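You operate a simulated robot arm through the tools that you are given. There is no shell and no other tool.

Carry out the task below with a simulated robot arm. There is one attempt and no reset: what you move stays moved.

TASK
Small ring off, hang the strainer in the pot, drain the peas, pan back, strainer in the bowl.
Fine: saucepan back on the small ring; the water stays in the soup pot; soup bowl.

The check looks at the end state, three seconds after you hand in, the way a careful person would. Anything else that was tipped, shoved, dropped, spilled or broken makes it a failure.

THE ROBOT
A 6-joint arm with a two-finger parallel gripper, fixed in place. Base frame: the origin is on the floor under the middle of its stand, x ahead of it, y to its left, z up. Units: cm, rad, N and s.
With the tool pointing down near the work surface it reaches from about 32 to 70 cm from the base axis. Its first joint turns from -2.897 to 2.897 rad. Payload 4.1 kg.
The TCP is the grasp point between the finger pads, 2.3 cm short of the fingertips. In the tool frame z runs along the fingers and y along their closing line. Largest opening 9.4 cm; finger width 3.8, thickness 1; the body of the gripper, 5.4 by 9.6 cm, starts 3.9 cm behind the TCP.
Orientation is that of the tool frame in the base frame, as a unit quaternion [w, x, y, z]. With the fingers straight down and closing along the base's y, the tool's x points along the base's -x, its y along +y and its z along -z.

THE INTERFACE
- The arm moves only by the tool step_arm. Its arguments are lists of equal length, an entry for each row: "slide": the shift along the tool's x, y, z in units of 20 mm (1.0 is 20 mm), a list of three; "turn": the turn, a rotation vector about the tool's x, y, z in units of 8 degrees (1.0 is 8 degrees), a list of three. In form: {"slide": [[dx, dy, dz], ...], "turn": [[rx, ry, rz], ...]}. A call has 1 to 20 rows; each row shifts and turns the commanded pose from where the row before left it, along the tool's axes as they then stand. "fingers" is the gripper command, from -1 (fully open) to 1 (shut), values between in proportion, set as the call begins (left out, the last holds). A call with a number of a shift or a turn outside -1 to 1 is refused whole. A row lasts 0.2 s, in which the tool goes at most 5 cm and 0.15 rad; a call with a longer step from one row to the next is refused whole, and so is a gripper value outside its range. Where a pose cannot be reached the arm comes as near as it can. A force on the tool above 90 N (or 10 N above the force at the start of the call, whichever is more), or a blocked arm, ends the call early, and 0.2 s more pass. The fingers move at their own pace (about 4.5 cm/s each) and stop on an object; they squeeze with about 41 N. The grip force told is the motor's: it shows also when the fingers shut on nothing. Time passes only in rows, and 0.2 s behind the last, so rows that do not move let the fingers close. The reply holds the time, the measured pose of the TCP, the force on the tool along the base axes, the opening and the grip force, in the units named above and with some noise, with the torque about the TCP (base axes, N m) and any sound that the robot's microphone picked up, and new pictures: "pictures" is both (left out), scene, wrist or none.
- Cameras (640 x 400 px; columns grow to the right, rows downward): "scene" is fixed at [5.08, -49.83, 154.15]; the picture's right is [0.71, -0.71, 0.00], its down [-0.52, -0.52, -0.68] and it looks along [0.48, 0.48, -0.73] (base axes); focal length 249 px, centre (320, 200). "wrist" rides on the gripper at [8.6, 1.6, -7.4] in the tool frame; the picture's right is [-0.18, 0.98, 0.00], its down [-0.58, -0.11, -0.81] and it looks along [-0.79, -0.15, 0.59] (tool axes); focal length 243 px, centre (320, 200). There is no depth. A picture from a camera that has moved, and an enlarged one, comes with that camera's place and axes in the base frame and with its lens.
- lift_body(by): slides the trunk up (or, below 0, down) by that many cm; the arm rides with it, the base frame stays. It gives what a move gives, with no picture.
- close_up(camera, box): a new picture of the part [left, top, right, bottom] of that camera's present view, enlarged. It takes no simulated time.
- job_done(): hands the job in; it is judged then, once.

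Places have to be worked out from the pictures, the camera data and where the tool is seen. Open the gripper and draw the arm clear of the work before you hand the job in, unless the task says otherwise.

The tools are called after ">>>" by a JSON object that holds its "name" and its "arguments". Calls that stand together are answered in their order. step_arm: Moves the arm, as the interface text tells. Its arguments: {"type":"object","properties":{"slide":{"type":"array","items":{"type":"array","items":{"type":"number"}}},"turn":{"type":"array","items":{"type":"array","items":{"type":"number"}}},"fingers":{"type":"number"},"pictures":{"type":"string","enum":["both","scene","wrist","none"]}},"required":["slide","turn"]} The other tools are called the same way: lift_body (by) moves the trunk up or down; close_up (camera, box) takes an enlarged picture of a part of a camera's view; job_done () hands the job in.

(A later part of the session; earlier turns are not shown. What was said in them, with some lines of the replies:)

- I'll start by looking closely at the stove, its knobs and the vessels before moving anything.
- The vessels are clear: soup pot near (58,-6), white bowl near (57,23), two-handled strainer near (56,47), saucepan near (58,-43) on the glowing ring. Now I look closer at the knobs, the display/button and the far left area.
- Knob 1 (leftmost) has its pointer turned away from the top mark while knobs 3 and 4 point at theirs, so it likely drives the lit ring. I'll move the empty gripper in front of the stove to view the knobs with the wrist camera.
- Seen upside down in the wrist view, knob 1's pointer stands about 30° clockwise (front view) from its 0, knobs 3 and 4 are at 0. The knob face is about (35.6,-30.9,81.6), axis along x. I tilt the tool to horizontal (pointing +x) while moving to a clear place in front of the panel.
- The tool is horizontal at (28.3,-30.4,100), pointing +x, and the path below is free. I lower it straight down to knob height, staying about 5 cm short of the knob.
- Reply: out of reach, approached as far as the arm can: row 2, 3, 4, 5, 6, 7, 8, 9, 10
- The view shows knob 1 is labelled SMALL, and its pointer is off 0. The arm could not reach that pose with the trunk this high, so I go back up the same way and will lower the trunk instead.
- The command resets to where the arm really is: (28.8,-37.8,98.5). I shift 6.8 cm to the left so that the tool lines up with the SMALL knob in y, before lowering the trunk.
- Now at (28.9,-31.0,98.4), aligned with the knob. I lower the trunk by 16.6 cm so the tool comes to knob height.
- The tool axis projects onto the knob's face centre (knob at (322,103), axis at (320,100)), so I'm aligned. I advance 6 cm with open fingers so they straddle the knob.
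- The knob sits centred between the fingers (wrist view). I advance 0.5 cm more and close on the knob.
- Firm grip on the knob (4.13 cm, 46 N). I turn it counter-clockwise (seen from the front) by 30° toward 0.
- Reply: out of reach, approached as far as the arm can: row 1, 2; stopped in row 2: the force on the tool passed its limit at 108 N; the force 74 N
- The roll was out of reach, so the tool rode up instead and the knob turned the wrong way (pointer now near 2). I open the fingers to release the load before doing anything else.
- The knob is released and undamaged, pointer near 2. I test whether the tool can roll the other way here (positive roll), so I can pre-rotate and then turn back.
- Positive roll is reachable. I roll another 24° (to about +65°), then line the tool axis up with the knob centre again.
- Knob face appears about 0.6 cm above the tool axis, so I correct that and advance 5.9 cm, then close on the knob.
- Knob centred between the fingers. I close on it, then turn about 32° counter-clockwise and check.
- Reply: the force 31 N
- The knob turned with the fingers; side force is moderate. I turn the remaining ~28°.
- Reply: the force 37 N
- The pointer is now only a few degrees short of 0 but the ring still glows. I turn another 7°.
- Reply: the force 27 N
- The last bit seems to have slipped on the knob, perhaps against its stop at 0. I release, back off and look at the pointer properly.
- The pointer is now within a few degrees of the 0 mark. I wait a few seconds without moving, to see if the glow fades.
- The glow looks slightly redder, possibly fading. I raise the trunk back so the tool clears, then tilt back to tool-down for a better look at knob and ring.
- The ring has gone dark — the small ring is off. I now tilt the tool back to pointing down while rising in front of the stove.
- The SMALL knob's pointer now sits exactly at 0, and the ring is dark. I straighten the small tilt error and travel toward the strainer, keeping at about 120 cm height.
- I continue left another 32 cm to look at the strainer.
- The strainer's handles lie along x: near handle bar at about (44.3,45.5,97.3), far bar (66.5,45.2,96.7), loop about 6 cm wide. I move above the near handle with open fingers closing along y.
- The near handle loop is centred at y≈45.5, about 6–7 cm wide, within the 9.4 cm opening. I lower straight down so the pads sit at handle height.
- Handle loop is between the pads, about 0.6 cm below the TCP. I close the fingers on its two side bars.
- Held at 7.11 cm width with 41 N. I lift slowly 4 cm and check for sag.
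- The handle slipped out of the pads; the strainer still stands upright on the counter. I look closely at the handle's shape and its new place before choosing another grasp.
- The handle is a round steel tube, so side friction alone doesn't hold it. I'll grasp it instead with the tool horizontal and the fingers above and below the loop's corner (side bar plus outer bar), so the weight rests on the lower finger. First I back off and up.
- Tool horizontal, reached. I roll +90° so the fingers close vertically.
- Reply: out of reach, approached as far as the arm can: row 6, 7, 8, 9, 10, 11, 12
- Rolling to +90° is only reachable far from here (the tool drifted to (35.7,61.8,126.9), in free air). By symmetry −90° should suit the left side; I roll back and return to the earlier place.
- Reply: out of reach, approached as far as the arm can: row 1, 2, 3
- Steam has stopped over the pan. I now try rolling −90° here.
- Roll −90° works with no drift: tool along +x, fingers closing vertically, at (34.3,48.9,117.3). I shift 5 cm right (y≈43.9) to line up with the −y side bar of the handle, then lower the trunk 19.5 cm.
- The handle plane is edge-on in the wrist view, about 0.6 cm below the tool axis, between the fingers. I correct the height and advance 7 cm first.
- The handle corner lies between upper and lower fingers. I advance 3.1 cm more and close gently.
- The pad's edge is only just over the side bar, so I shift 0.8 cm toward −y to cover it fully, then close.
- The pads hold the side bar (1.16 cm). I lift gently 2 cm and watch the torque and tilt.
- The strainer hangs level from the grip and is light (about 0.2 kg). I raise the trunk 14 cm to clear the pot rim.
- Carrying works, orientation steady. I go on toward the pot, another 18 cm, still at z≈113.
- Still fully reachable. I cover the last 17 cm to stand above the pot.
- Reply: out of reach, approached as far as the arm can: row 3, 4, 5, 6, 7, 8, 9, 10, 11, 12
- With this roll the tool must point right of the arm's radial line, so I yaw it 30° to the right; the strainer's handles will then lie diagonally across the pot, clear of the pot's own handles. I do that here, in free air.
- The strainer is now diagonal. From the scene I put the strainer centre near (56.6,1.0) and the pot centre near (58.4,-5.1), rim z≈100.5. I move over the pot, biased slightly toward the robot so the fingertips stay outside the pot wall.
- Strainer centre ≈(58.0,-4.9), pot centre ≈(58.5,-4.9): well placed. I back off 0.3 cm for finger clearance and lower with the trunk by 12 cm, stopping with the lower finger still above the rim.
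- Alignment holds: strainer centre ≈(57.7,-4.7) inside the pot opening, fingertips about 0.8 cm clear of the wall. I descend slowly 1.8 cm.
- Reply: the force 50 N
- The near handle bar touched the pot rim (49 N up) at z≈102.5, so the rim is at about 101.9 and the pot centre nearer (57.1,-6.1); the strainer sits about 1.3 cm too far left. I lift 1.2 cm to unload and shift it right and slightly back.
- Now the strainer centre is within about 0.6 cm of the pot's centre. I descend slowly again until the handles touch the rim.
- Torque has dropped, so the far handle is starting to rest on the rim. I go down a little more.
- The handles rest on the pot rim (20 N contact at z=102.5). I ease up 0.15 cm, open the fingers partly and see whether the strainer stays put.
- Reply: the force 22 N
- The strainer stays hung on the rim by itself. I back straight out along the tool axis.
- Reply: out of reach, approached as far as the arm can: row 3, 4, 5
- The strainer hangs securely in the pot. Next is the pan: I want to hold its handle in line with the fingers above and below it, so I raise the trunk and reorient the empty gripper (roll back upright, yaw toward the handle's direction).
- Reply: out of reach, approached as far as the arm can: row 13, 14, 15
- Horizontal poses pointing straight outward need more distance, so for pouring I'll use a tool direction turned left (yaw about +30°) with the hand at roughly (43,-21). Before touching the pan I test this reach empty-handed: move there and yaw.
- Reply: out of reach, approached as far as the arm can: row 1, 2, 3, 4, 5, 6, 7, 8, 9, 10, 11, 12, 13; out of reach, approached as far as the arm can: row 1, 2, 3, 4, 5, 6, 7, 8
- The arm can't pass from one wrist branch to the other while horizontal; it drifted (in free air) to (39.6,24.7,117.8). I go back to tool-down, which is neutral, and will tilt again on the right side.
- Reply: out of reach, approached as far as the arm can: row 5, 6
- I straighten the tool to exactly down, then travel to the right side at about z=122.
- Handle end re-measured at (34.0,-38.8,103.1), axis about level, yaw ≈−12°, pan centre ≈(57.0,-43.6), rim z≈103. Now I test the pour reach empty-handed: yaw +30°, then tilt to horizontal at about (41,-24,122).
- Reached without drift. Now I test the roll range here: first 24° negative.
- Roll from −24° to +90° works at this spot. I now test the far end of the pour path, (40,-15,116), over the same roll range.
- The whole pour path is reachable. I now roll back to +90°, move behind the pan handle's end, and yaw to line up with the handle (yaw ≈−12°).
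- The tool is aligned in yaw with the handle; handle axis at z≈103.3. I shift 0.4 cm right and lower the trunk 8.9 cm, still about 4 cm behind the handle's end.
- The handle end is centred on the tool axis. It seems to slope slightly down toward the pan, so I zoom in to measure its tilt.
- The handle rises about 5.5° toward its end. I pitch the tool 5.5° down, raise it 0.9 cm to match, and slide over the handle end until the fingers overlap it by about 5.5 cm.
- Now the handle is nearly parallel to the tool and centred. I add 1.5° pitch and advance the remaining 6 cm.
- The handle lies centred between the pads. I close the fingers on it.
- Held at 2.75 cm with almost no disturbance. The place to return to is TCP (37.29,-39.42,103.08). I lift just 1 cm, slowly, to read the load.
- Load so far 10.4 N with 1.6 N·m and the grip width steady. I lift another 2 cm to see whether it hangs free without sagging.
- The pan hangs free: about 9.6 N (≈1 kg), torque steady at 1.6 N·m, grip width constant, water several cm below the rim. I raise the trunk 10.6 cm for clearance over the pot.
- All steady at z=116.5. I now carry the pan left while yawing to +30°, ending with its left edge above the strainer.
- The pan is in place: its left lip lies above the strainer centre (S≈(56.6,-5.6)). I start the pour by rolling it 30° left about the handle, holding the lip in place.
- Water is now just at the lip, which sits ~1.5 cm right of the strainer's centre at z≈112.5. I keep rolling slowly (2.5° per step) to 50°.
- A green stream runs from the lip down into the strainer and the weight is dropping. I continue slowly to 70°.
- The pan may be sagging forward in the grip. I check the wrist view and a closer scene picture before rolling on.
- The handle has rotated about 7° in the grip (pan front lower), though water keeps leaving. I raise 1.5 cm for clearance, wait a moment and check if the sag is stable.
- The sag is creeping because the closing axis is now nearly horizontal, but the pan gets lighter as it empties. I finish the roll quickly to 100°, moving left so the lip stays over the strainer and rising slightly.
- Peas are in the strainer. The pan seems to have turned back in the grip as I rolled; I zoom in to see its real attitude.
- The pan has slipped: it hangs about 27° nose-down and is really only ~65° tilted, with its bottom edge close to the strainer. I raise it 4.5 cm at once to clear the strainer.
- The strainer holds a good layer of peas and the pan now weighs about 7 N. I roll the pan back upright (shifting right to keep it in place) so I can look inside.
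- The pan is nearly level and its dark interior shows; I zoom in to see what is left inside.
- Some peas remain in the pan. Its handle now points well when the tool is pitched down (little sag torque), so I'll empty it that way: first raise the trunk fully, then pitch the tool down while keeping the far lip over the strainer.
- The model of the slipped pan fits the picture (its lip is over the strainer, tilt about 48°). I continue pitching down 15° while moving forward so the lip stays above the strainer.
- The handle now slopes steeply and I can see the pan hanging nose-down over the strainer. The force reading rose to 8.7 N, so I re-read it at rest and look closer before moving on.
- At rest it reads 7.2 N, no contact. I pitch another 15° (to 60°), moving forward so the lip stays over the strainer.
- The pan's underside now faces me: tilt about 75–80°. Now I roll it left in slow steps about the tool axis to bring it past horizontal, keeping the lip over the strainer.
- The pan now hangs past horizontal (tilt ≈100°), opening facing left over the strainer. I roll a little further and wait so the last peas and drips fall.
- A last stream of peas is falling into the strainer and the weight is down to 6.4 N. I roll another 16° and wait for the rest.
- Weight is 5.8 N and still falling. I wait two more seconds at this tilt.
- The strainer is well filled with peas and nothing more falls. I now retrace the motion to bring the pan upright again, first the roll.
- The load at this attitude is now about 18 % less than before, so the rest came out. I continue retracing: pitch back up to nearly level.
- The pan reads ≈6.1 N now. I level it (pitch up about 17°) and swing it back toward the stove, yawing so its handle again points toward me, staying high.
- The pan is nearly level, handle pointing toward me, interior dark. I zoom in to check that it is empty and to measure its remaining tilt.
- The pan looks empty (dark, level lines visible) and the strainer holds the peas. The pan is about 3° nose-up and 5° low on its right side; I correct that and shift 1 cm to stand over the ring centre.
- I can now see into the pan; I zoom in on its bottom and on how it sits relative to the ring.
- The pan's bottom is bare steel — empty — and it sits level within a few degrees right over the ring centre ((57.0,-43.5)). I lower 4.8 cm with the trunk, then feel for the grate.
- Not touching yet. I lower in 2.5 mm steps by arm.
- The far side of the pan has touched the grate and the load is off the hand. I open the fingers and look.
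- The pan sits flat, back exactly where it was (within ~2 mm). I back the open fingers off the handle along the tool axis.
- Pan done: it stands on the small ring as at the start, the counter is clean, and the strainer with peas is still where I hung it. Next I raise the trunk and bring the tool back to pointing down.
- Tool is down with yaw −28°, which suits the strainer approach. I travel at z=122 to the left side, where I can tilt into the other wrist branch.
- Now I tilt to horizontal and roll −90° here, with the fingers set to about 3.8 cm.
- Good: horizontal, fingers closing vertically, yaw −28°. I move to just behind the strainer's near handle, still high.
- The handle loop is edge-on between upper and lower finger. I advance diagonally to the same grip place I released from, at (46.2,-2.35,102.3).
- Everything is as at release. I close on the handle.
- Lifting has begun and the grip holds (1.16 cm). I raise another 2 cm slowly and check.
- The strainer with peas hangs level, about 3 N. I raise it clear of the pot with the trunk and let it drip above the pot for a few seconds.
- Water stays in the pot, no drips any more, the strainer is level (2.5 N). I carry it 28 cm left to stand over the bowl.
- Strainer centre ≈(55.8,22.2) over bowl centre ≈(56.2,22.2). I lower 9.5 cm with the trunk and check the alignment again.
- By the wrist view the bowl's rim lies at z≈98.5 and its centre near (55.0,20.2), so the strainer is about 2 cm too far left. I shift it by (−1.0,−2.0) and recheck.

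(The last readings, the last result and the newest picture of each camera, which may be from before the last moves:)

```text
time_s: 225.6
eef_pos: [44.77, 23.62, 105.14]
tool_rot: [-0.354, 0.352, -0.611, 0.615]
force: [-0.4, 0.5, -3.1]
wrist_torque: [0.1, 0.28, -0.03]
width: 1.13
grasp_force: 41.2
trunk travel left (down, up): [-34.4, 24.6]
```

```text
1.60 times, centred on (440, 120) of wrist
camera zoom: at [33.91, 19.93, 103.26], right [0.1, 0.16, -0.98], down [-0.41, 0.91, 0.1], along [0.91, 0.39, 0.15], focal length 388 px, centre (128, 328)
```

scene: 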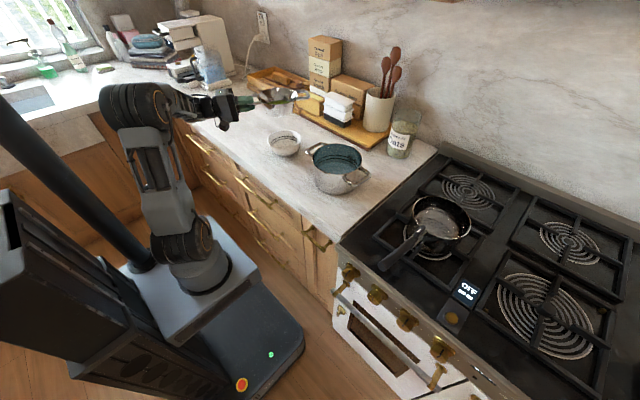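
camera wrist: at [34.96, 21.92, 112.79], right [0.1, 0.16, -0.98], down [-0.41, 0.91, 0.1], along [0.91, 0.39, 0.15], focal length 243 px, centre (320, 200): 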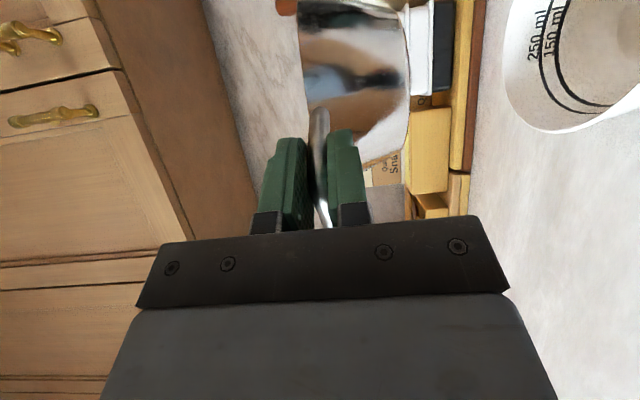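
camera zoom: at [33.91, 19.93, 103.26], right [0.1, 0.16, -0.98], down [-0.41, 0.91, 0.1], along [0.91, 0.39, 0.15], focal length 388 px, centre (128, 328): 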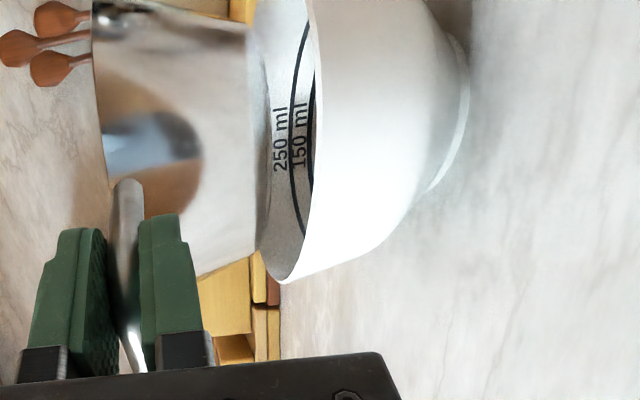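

The strainer is now concentric with the bowl within about half a centimetre. I lower it slowly into the bowl by 2.7 cm, watching the force.

>>> {"name": "step_arm", "arguments": {"slide": [[0, 0.15, 0], [0, 0.15, 0], [0, 0.15, 0], [0, 0.15, 0], [0, 0.15, 0], [0, 0.15, 0], [0, 0.15, 0], [0, 0.15, 0], [0, 0.15, 0]], "turn": [[0, 0, 0], [0, 0, 0], [0, 0, 0], [0, 0, 0], [0, 0, 0], [0, 0, 0], [0, 0, 0], [0, 0, 0], [0, 0, 0]], "pictures": "none"}}

>>> {"name": "close_up", "arguments": {"camera": "scene", "box": [240, 95, 336, 170]}}

>>> {"name": "close_up", "arguments": {"camera": "wrist", "box": [240, 0, 640, 240]}}

```text
time_s: 227.6
eef_pos: [44.88, 23.59, 102.41]
tool_rot: [-0.353, 0.353, -0.61, 0.615]
force: [0.0, 0.8, -3.5]
wrist_torque: [0.1, 0.27, -0.03]
width: 1.13
grasp_force: 42.0
trunk travel left (down, up): [-34.4, 24.6]
```

```text
5.33 times, centred on (288, 132) of scene
camera zoom: at [5.08, -49.83, 154.15], right [0.71, -0.71, 0.0], down [-0.52, -0.52, -0.68], along [0.48, 0.48, -0.73], focal length 1328 px, centre (491, 560)
```

zoom: 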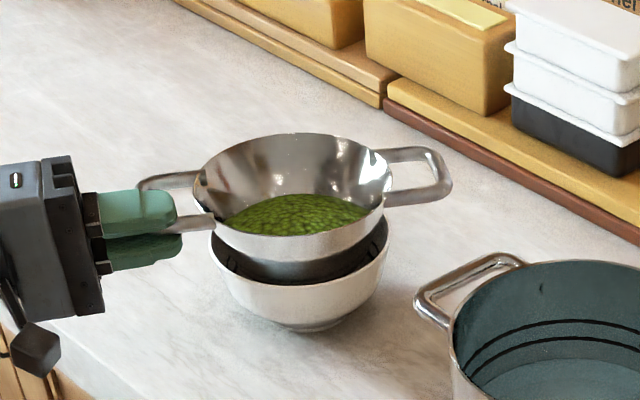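

```text
1.60 times, centred on (440, 120) of wrist
camera zoom: at [34.0, 19.91, 100.68], right [0.1, 0.16, -0.98], down [-0.41, 0.91, 0.1], along [0.91, 0.39, 0.15], focal length 388 px, centre (128, 328)
```

zoom: 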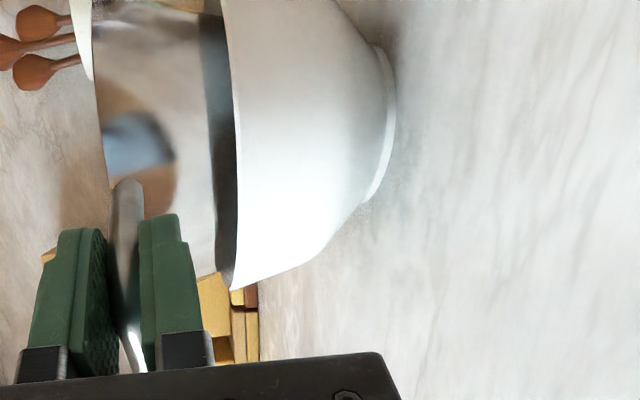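

Still free, nicely inside the bowl. I continue 1.2 cm in finer steps.

>>> {"name": "step_arm", "arguments": {"slide": [[0, 0.12, 0], [0, 0.12, 0], [0, 0.12, 0], [0, 0.12, 0], [0, 0.12, 0]], "turn": [[0, 0, 0], [0, 0, 0], [0, 0, 0], [0, 0, 0], [0, 0, 0]], "pictures": "none"}}

>>> {"name": "close_up", "arguments": {"camera": "scene", "box": [240, 95, 336, 170]}}

```text
time_s: 228.8
eef_pos: [44.86, 23.55, 101.37]
tool_rot: [-0.353, 0.351, -0.611, 0.616]
force: [0.4, -3.6, 7.5]
wrist_torque: [-0.42, -0.47, -0.29]
width: 1.15
grasp_force: 41.7
trunk travel left (down, up): [-34.4, 24.6]
```

```text
5.33 times, centred on (288, 132) of scene
camera zoom: at [5.08, -49.83, 154.15], right [0.71, -0.71, 0.0], down [-0.52, -0.52, -0.68], along [0.48, 0.48, -0.73], focal length 1328 px, centre (491, 560)
```

zoom: 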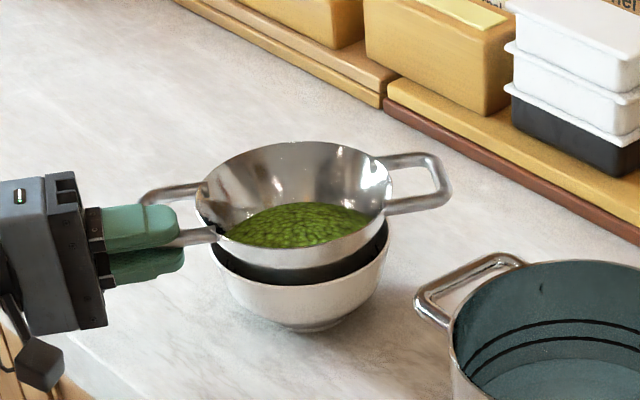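

One side of the strainer's base has met the bowl's inner wall (near-left side). I ease up slightly, shift 4 mm away from that side, and settle again.

>>> {"name": "step_arm", "arguments": {"slide": [[0.06, -0.1, 0.09], [0.063, 0, 0.097], [0, 0.1, 0], [0, 0.08, 0]], "turn": [[0, 0, 0], [0, 0, 0], [0, 0, 0], [0, 0, 0]], "pictures": "none"}}

>>> {"name": "close_up", "arguments": {"camera": "scene", "box": [240, 95, 336, 170]}}

>>> {"name": "close_up", "arguments": {"camera": "wrist", "box": [240, 0, 640, 240]}}

```text
time_s: 229.8
eef_pos: [44.83, 23.3, 101.35]
tool_rot: [-0.356, 0.351, -0.61, 0.615]
force: [-4.3, 6.3, 10.2]
wrist_torque: [-0.32, -0.6, 0.25]
width: 1.17
grasp_force: 40.9
trunk travel left (down, up): [-34.4, 24.6]
```

```text
5.33 times, centred on (288, 132) of scene
camera zoom: at [5.08, -49.83, 154.15], right [0.71, -0.71, 0.0], down [-0.52, -0.52, -0.68], along [0.48, 0.48, -0.73], focal length 1328 px, centre (491, 560)
```

zoom: 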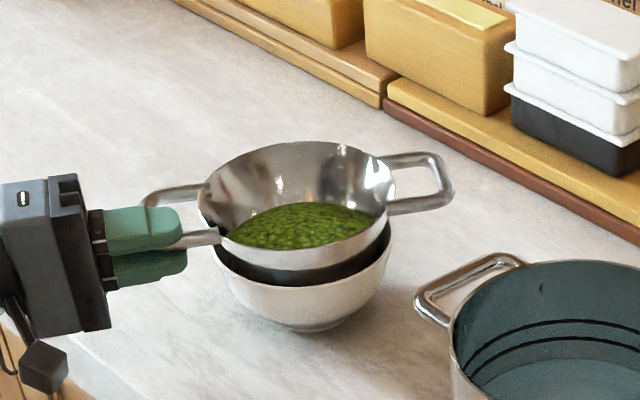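

```text
1.60 times, centred on (440, 120) of wrist
camera zoom: at [34.04, 19.63, 99.41], right [0.1, 0.16, -0.98], down [-0.41, 0.91, 0.1], along [0.91, 0.39, 0.15], focal length 388 px, centre (128, 328)
```

zoom: 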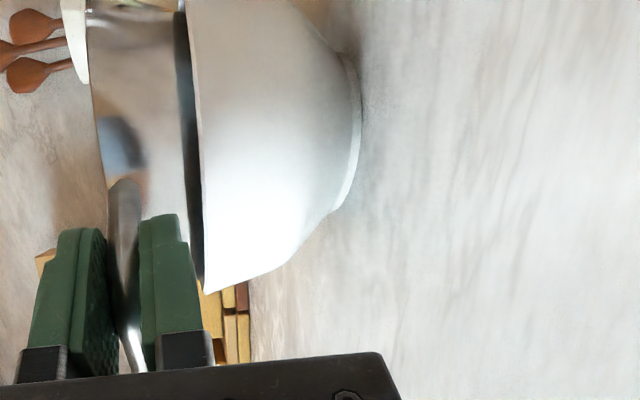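

Now it touches the opposite side, so it is centred within a couple of millimetres and essentially seated. I move back half the shift to unload it and open the fingers partly.

>>> {"name": "step_arm", "arguments": {"slide": [[-0.06, -0.05, -0.09]], "turn": [[0, 0, 0]], "pictures": "none"}}

>>> {"name": "step_arm", "arguments": {"slide": [[0, 0, 0], [0, 0, 0], [0, 0, 0]], "turn": [[0, 0, 0], [0, 0, 0], [0, 0, 0]], "fingers": 0.3, "pictures": "wrist"}}

>>> {"name": "close_up", "arguments": {"camera": "scene", "box": [240, 95, 336, 170]}}

```text
time_s: 230.2
eef_pos: [44.87, 23.4, 101.09]
tool_rot: [-0.354, 0.351, -0.61, 0.616]
force: [-2.5, 3.0, 9.0]
wrist_torque: [-0.58, -0.56, 0.02]
width: 1.16
grasp_force: 40.9
trunk travel left (down, up): [-34.4, 24.6]
```

```text
time_s: 230.9
eef_pos: [44.97, 23.49, 101.05]
tool_rot: [-0.353, 0.353, -0.61, 0.615]
force: [0.3, 0.1, 0.0]
wrist_torque: [0.0, -0.01, 0.0]
width: 3.3
grasp_force: 0.0
trunk travel left (down, up): [-34.4, 24.6]
camera wrist: at [34.09, 19.74, 99.35], right [0.1, 0.16, -0.98], down [-0.41, 0.91, 0.1], along [0.91, 0.39, 0.15], focal length 243 px, centre (320, 200)
```

wrist: 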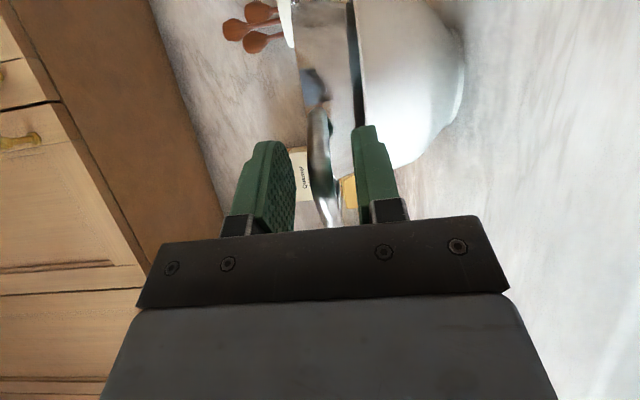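

```text
5.33 times, centred on (288, 132) of scene
camera zoom: at [5.08, -49.83, 154.15], right [0.71, -0.71, 0.0], down [-0.52, -0.52, -0.68], along [0.48, 0.48, -0.73], focal length 1328 px, centre (491, 560)
```

zoom: 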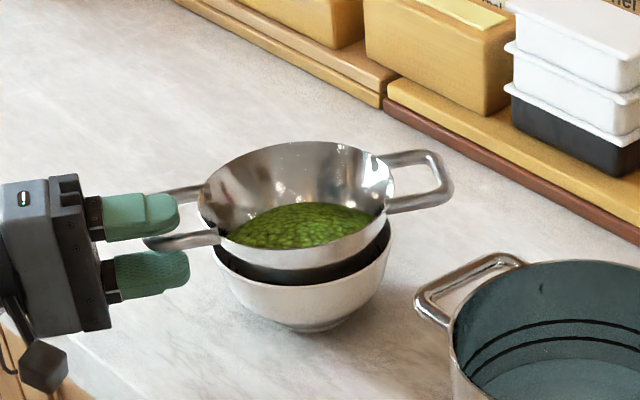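

The strainer stays seated in the bowl by itself, level. I back straight out along the tool axis.

>>> {"name": "step_arm", "arguments": {"slide": [[0, 0, -0.4], [0, 0, -0.7], [0, 0, -1], [0, 0, -1], [0, 0, -1], [0, 0, -1]], "turn": [[0, 0, 0], [0, 0, 0], [0, 0, 0], [0, 0, 0], [0, 0, 0], [0, 0, 0]]}}

>>> {"name": "close_up", "arguments": {"camera": "scene", "box": [230, 90, 358, 190]}}

```text
time_s: 232.3
eef_pos: [35.83, 28.59, 101.13]
tool_rot: [-0.354, 0.352, -0.611, 0.615]
force: [-0.4, 0.1, 0.3]
wrist_torque: [0.0, -0.02, -0.01]
width: 3.27
grasp_force: 0.0
trunk travel left (down, up): [-34.4, 24.6]
camera wrist: at [25.06, 24.95, 99.35], right [0.1, 0.16, -0.98], down [-0.41, 0.91, 0.1], along [0.91, 0.39, 0.15], focal length 243 px, centre (320, 200)
```

scene: 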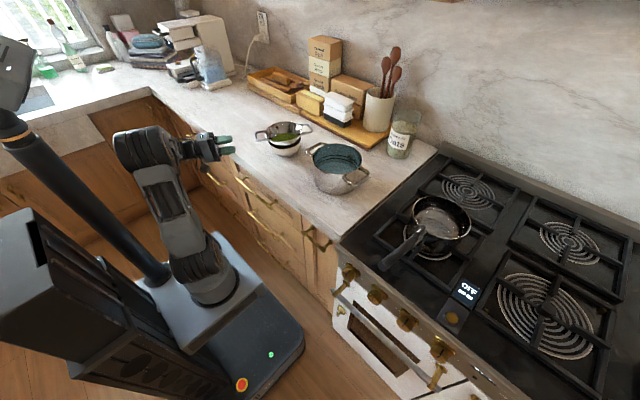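
wrist: 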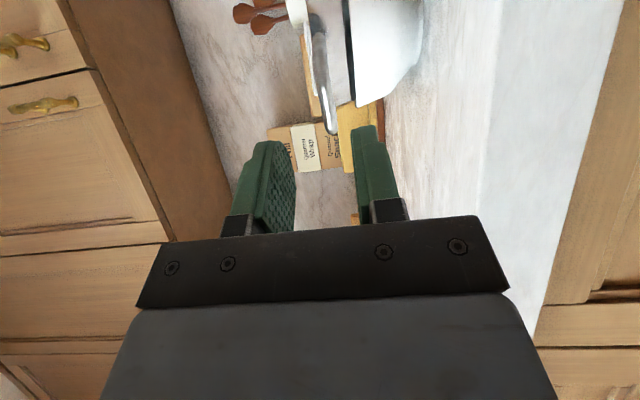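

```text
4.00 times, centred on (294, 140) of scene
camera zoom: at [5.08, -49.83, 154.15], right [0.71, -0.71, 0.0], down [-0.52, -0.52, -0.68], along [0.48, 0.48, -0.73], focal length 996 px, centre (424, 440)
```

zoom: 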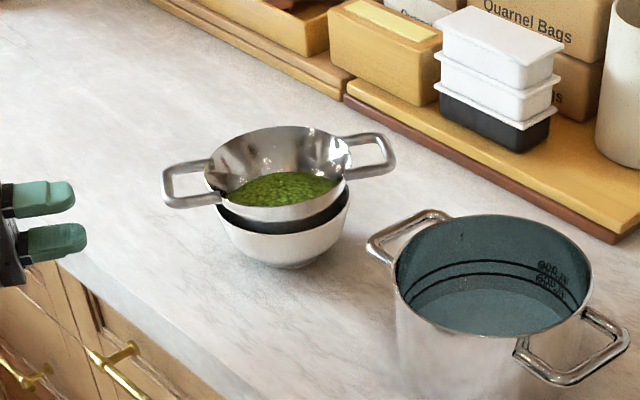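

Strainer with peas in the bowl, water in the pot, pan on its ring. I raise the arm away, open the gripper fully, and then inspect everything once more.

>>> {"name": "lift_body", "arguments": {"by": 20}}

>>> {"name": "step_arm", "arguments": {"slide": [[0, 0, -0.6], [0, 0, -0.6], [0, 0, 0], [0, 0, 0], [0, 0, 0]], "turn": [[0, 0, 0], [0, 0, 0], [0, 0, 0], [0, 0, 0], [0, 0, 0]], "fingers": -1, "pictures": "scene"}}

>>> {"name": "close_up", "arguments": {"camera": "scene", "box": [300, 125, 428, 225]}}

>>> {"name": "close_up", "arguments": {"camera": "scene", "box": [340, 180, 500, 300]}}

>>> {"name": "close_up", "arguments": {"camera": "scene", "box": [310, 240, 470, 365]}}

>>> {"name": "close_up", "arguments": {"camera": "scene", "box": [235, 100, 331, 175]}}

```text
time_s: 234.5
eef_pos: [35.84, 28.67, 121.06]
tool_rot: [-0.353, 0.353, -0.61, 0.615]
force: [-0.4, 0.4, 0.3]
wrist_torque: [0.02, 0.0, 0.01]
width: 3.28
grasp_force: 0.0
trunk travel left (down, up): [-54.4, 4.6]
```

```text
time_s: 235.7
eef_pos: [33.82, 29.85, 120.94]
tool_rot: [-0.353, 0.352, -0.611, 0.615]
force: [-0.2, 0.7, -0.4]
wrist_torque: [-0.04, 0.02, 0.01]
width: 9.38
grasp_force: 0.0
trunk travel left (down, up): [-54.4, 4.6]
```

scene: 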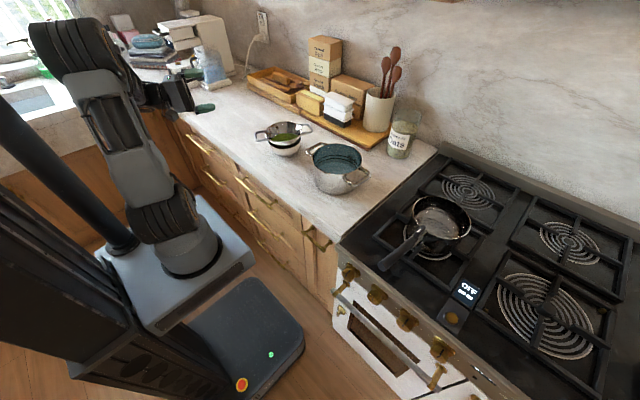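

```text
4.00 times, centred on (364, 175) of scene
camera zoom: at [5.08, -49.83, 154.15], right [0.71, -0.71, 0.0], down [-0.52, -0.52, -0.68], along [0.48, 0.48, -0.73], focal length 996 px, centre (144, 300)
```

zoom: 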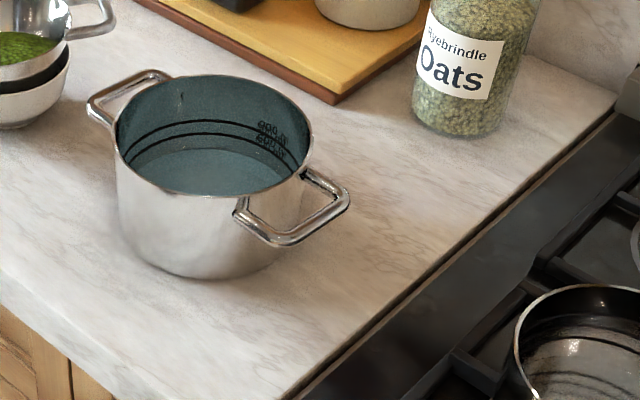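

```text
3.33 times, centred on (420, 240) of scene
camera zoom: at [5.08, -49.83, 154.15], right [0.71, -0.71, 0.0], down [-0.52, -0.52, -0.68], along [0.48, 0.48, -0.73], focal length 830 px, centre (-13, 67)
```

zoom: 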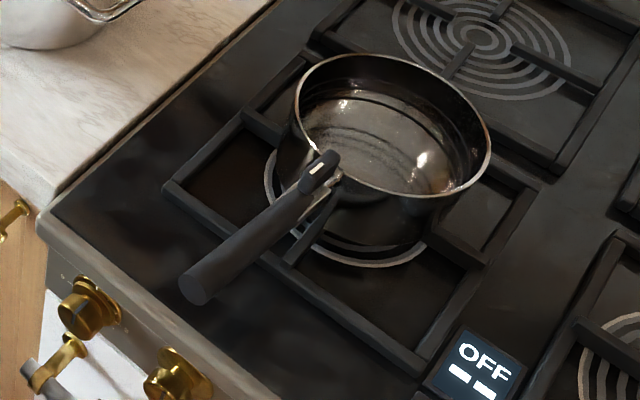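

```text
3.20 times, centred on (390, 302) of scene
camera zoom: at [5.08, -49.83, 154.15], right [0.71, -0.71, 0.0], down [-0.52, -0.52, -0.68], along [0.48, 0.48, -0.73], focal length 797 px, centre (96, -128)
```

zoom: 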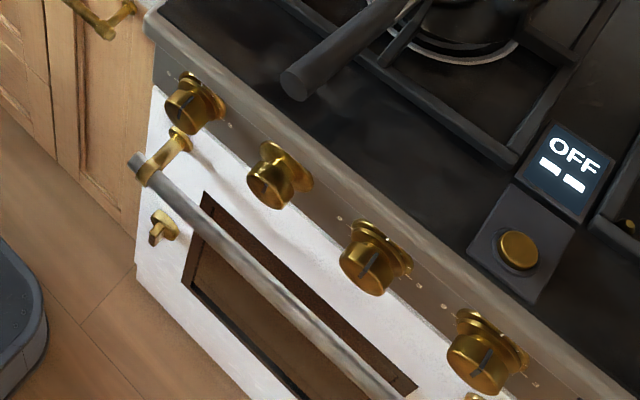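

```text
5.33 times, centred on (283, 138) of scene
camera zoom: at [5.08, -49.83, 154.15], right [0.71, -0.71, 0.0], down [-0.52, -0.52, -0.68], along [0.48, 0.48, -0.73], focal length 1328 px, centre (517, 533)
```

zoom: 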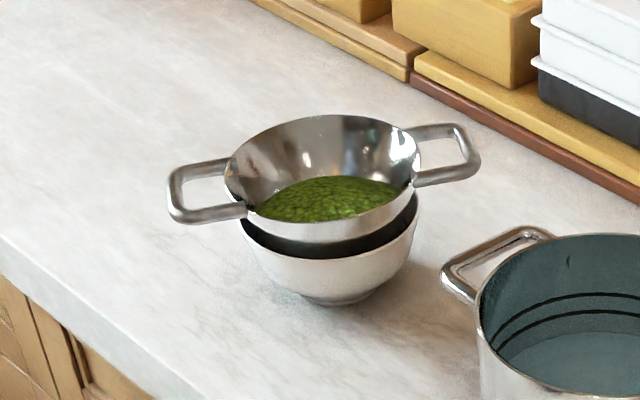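

Counter and stove look clean, knob at 0, ring dark. One small dark mark inside the pot — I zoom to see what it is.

>>> {"name": "close_up", "arguments": {"camera": "scene", "box": [320, 135, 384, 180]}}

>>> {"name": "close_up", "arguments": {"camera": "scene", "box": [410, 190, 474, 235]}}

```text
8.89 times, centred on (352, 158) of scene
camera zoom: at [5.08, -49.83, 154.15], right [0.71, -0.71, 0.0], down [-0.52, -0.52, -0.68], along [0.48, 0.48, -0.73], focal length 2213 px, centre (36, 578)
```

zoom: 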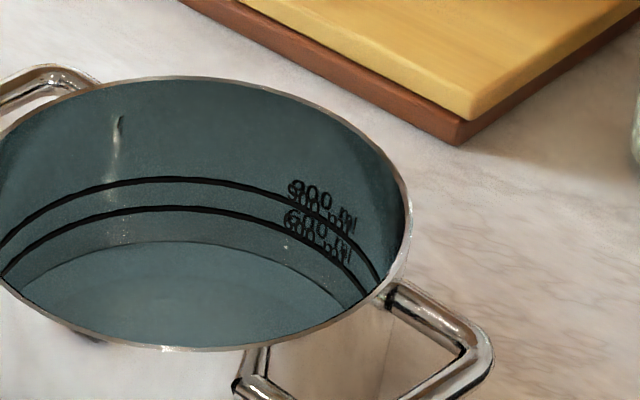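

```text
8.89 times, centred on (442, 212) of scene
camera zoom: at [5.08, -49.83, 154.15], right [0.71, -0.71, 0.0], down [-0.52, -0.52, -0.68], along [0.48, 0.48, -0.73], focal length 2213 px, centre (-764, 89)
```

zoom: 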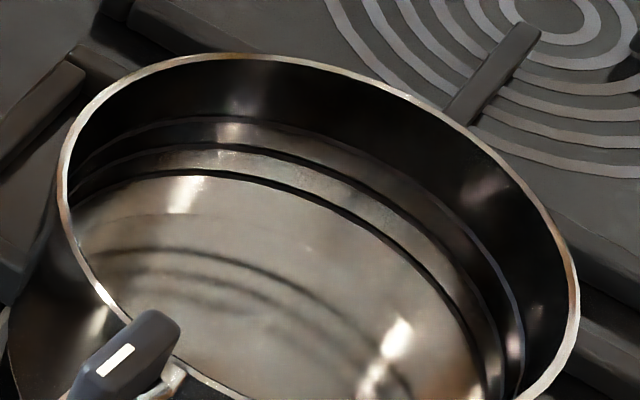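

The mark is only a reflection; the pot holds the water, the pan is empty on the dark small ring with its knob at 0, the peas are in the strainer in the bowl, and the gripper is open and clear. I hand the job in.

>>> {"name": "job_done", "arguments": {}}

```text
The job is handed in.
```

I finished every step of the task and handed it in; the verdict hasn't come back yet.

- **Small ring:** its knob is at 0, and the ring is dark.
- **Peas:** they were drained through the strainer hung in the soup pot. The strainer with the peas now sits level in the soup bowl.
- **Water:** it is in the soup pot. The pan looks empty, and I saw no spills on the counter or stove.
- **Saucepan:** it is back flat on the small ring, about 2 mm from where it started.
- **Arm:** the gripper is open and clear of everything.

Three things went wrong along the way:

- **Knob:** my first try turned it up to about 2 before I got it to 0.
- **Strainer:** it slipped out of the first grip but stayed upright.
- **Pan:** it slipped in the grip during the pour. Its bottom edge came down close to the strainer, so I raised it and poured the rest at a steeper angle.

In the last pictures nothing else looked moved or tipped.
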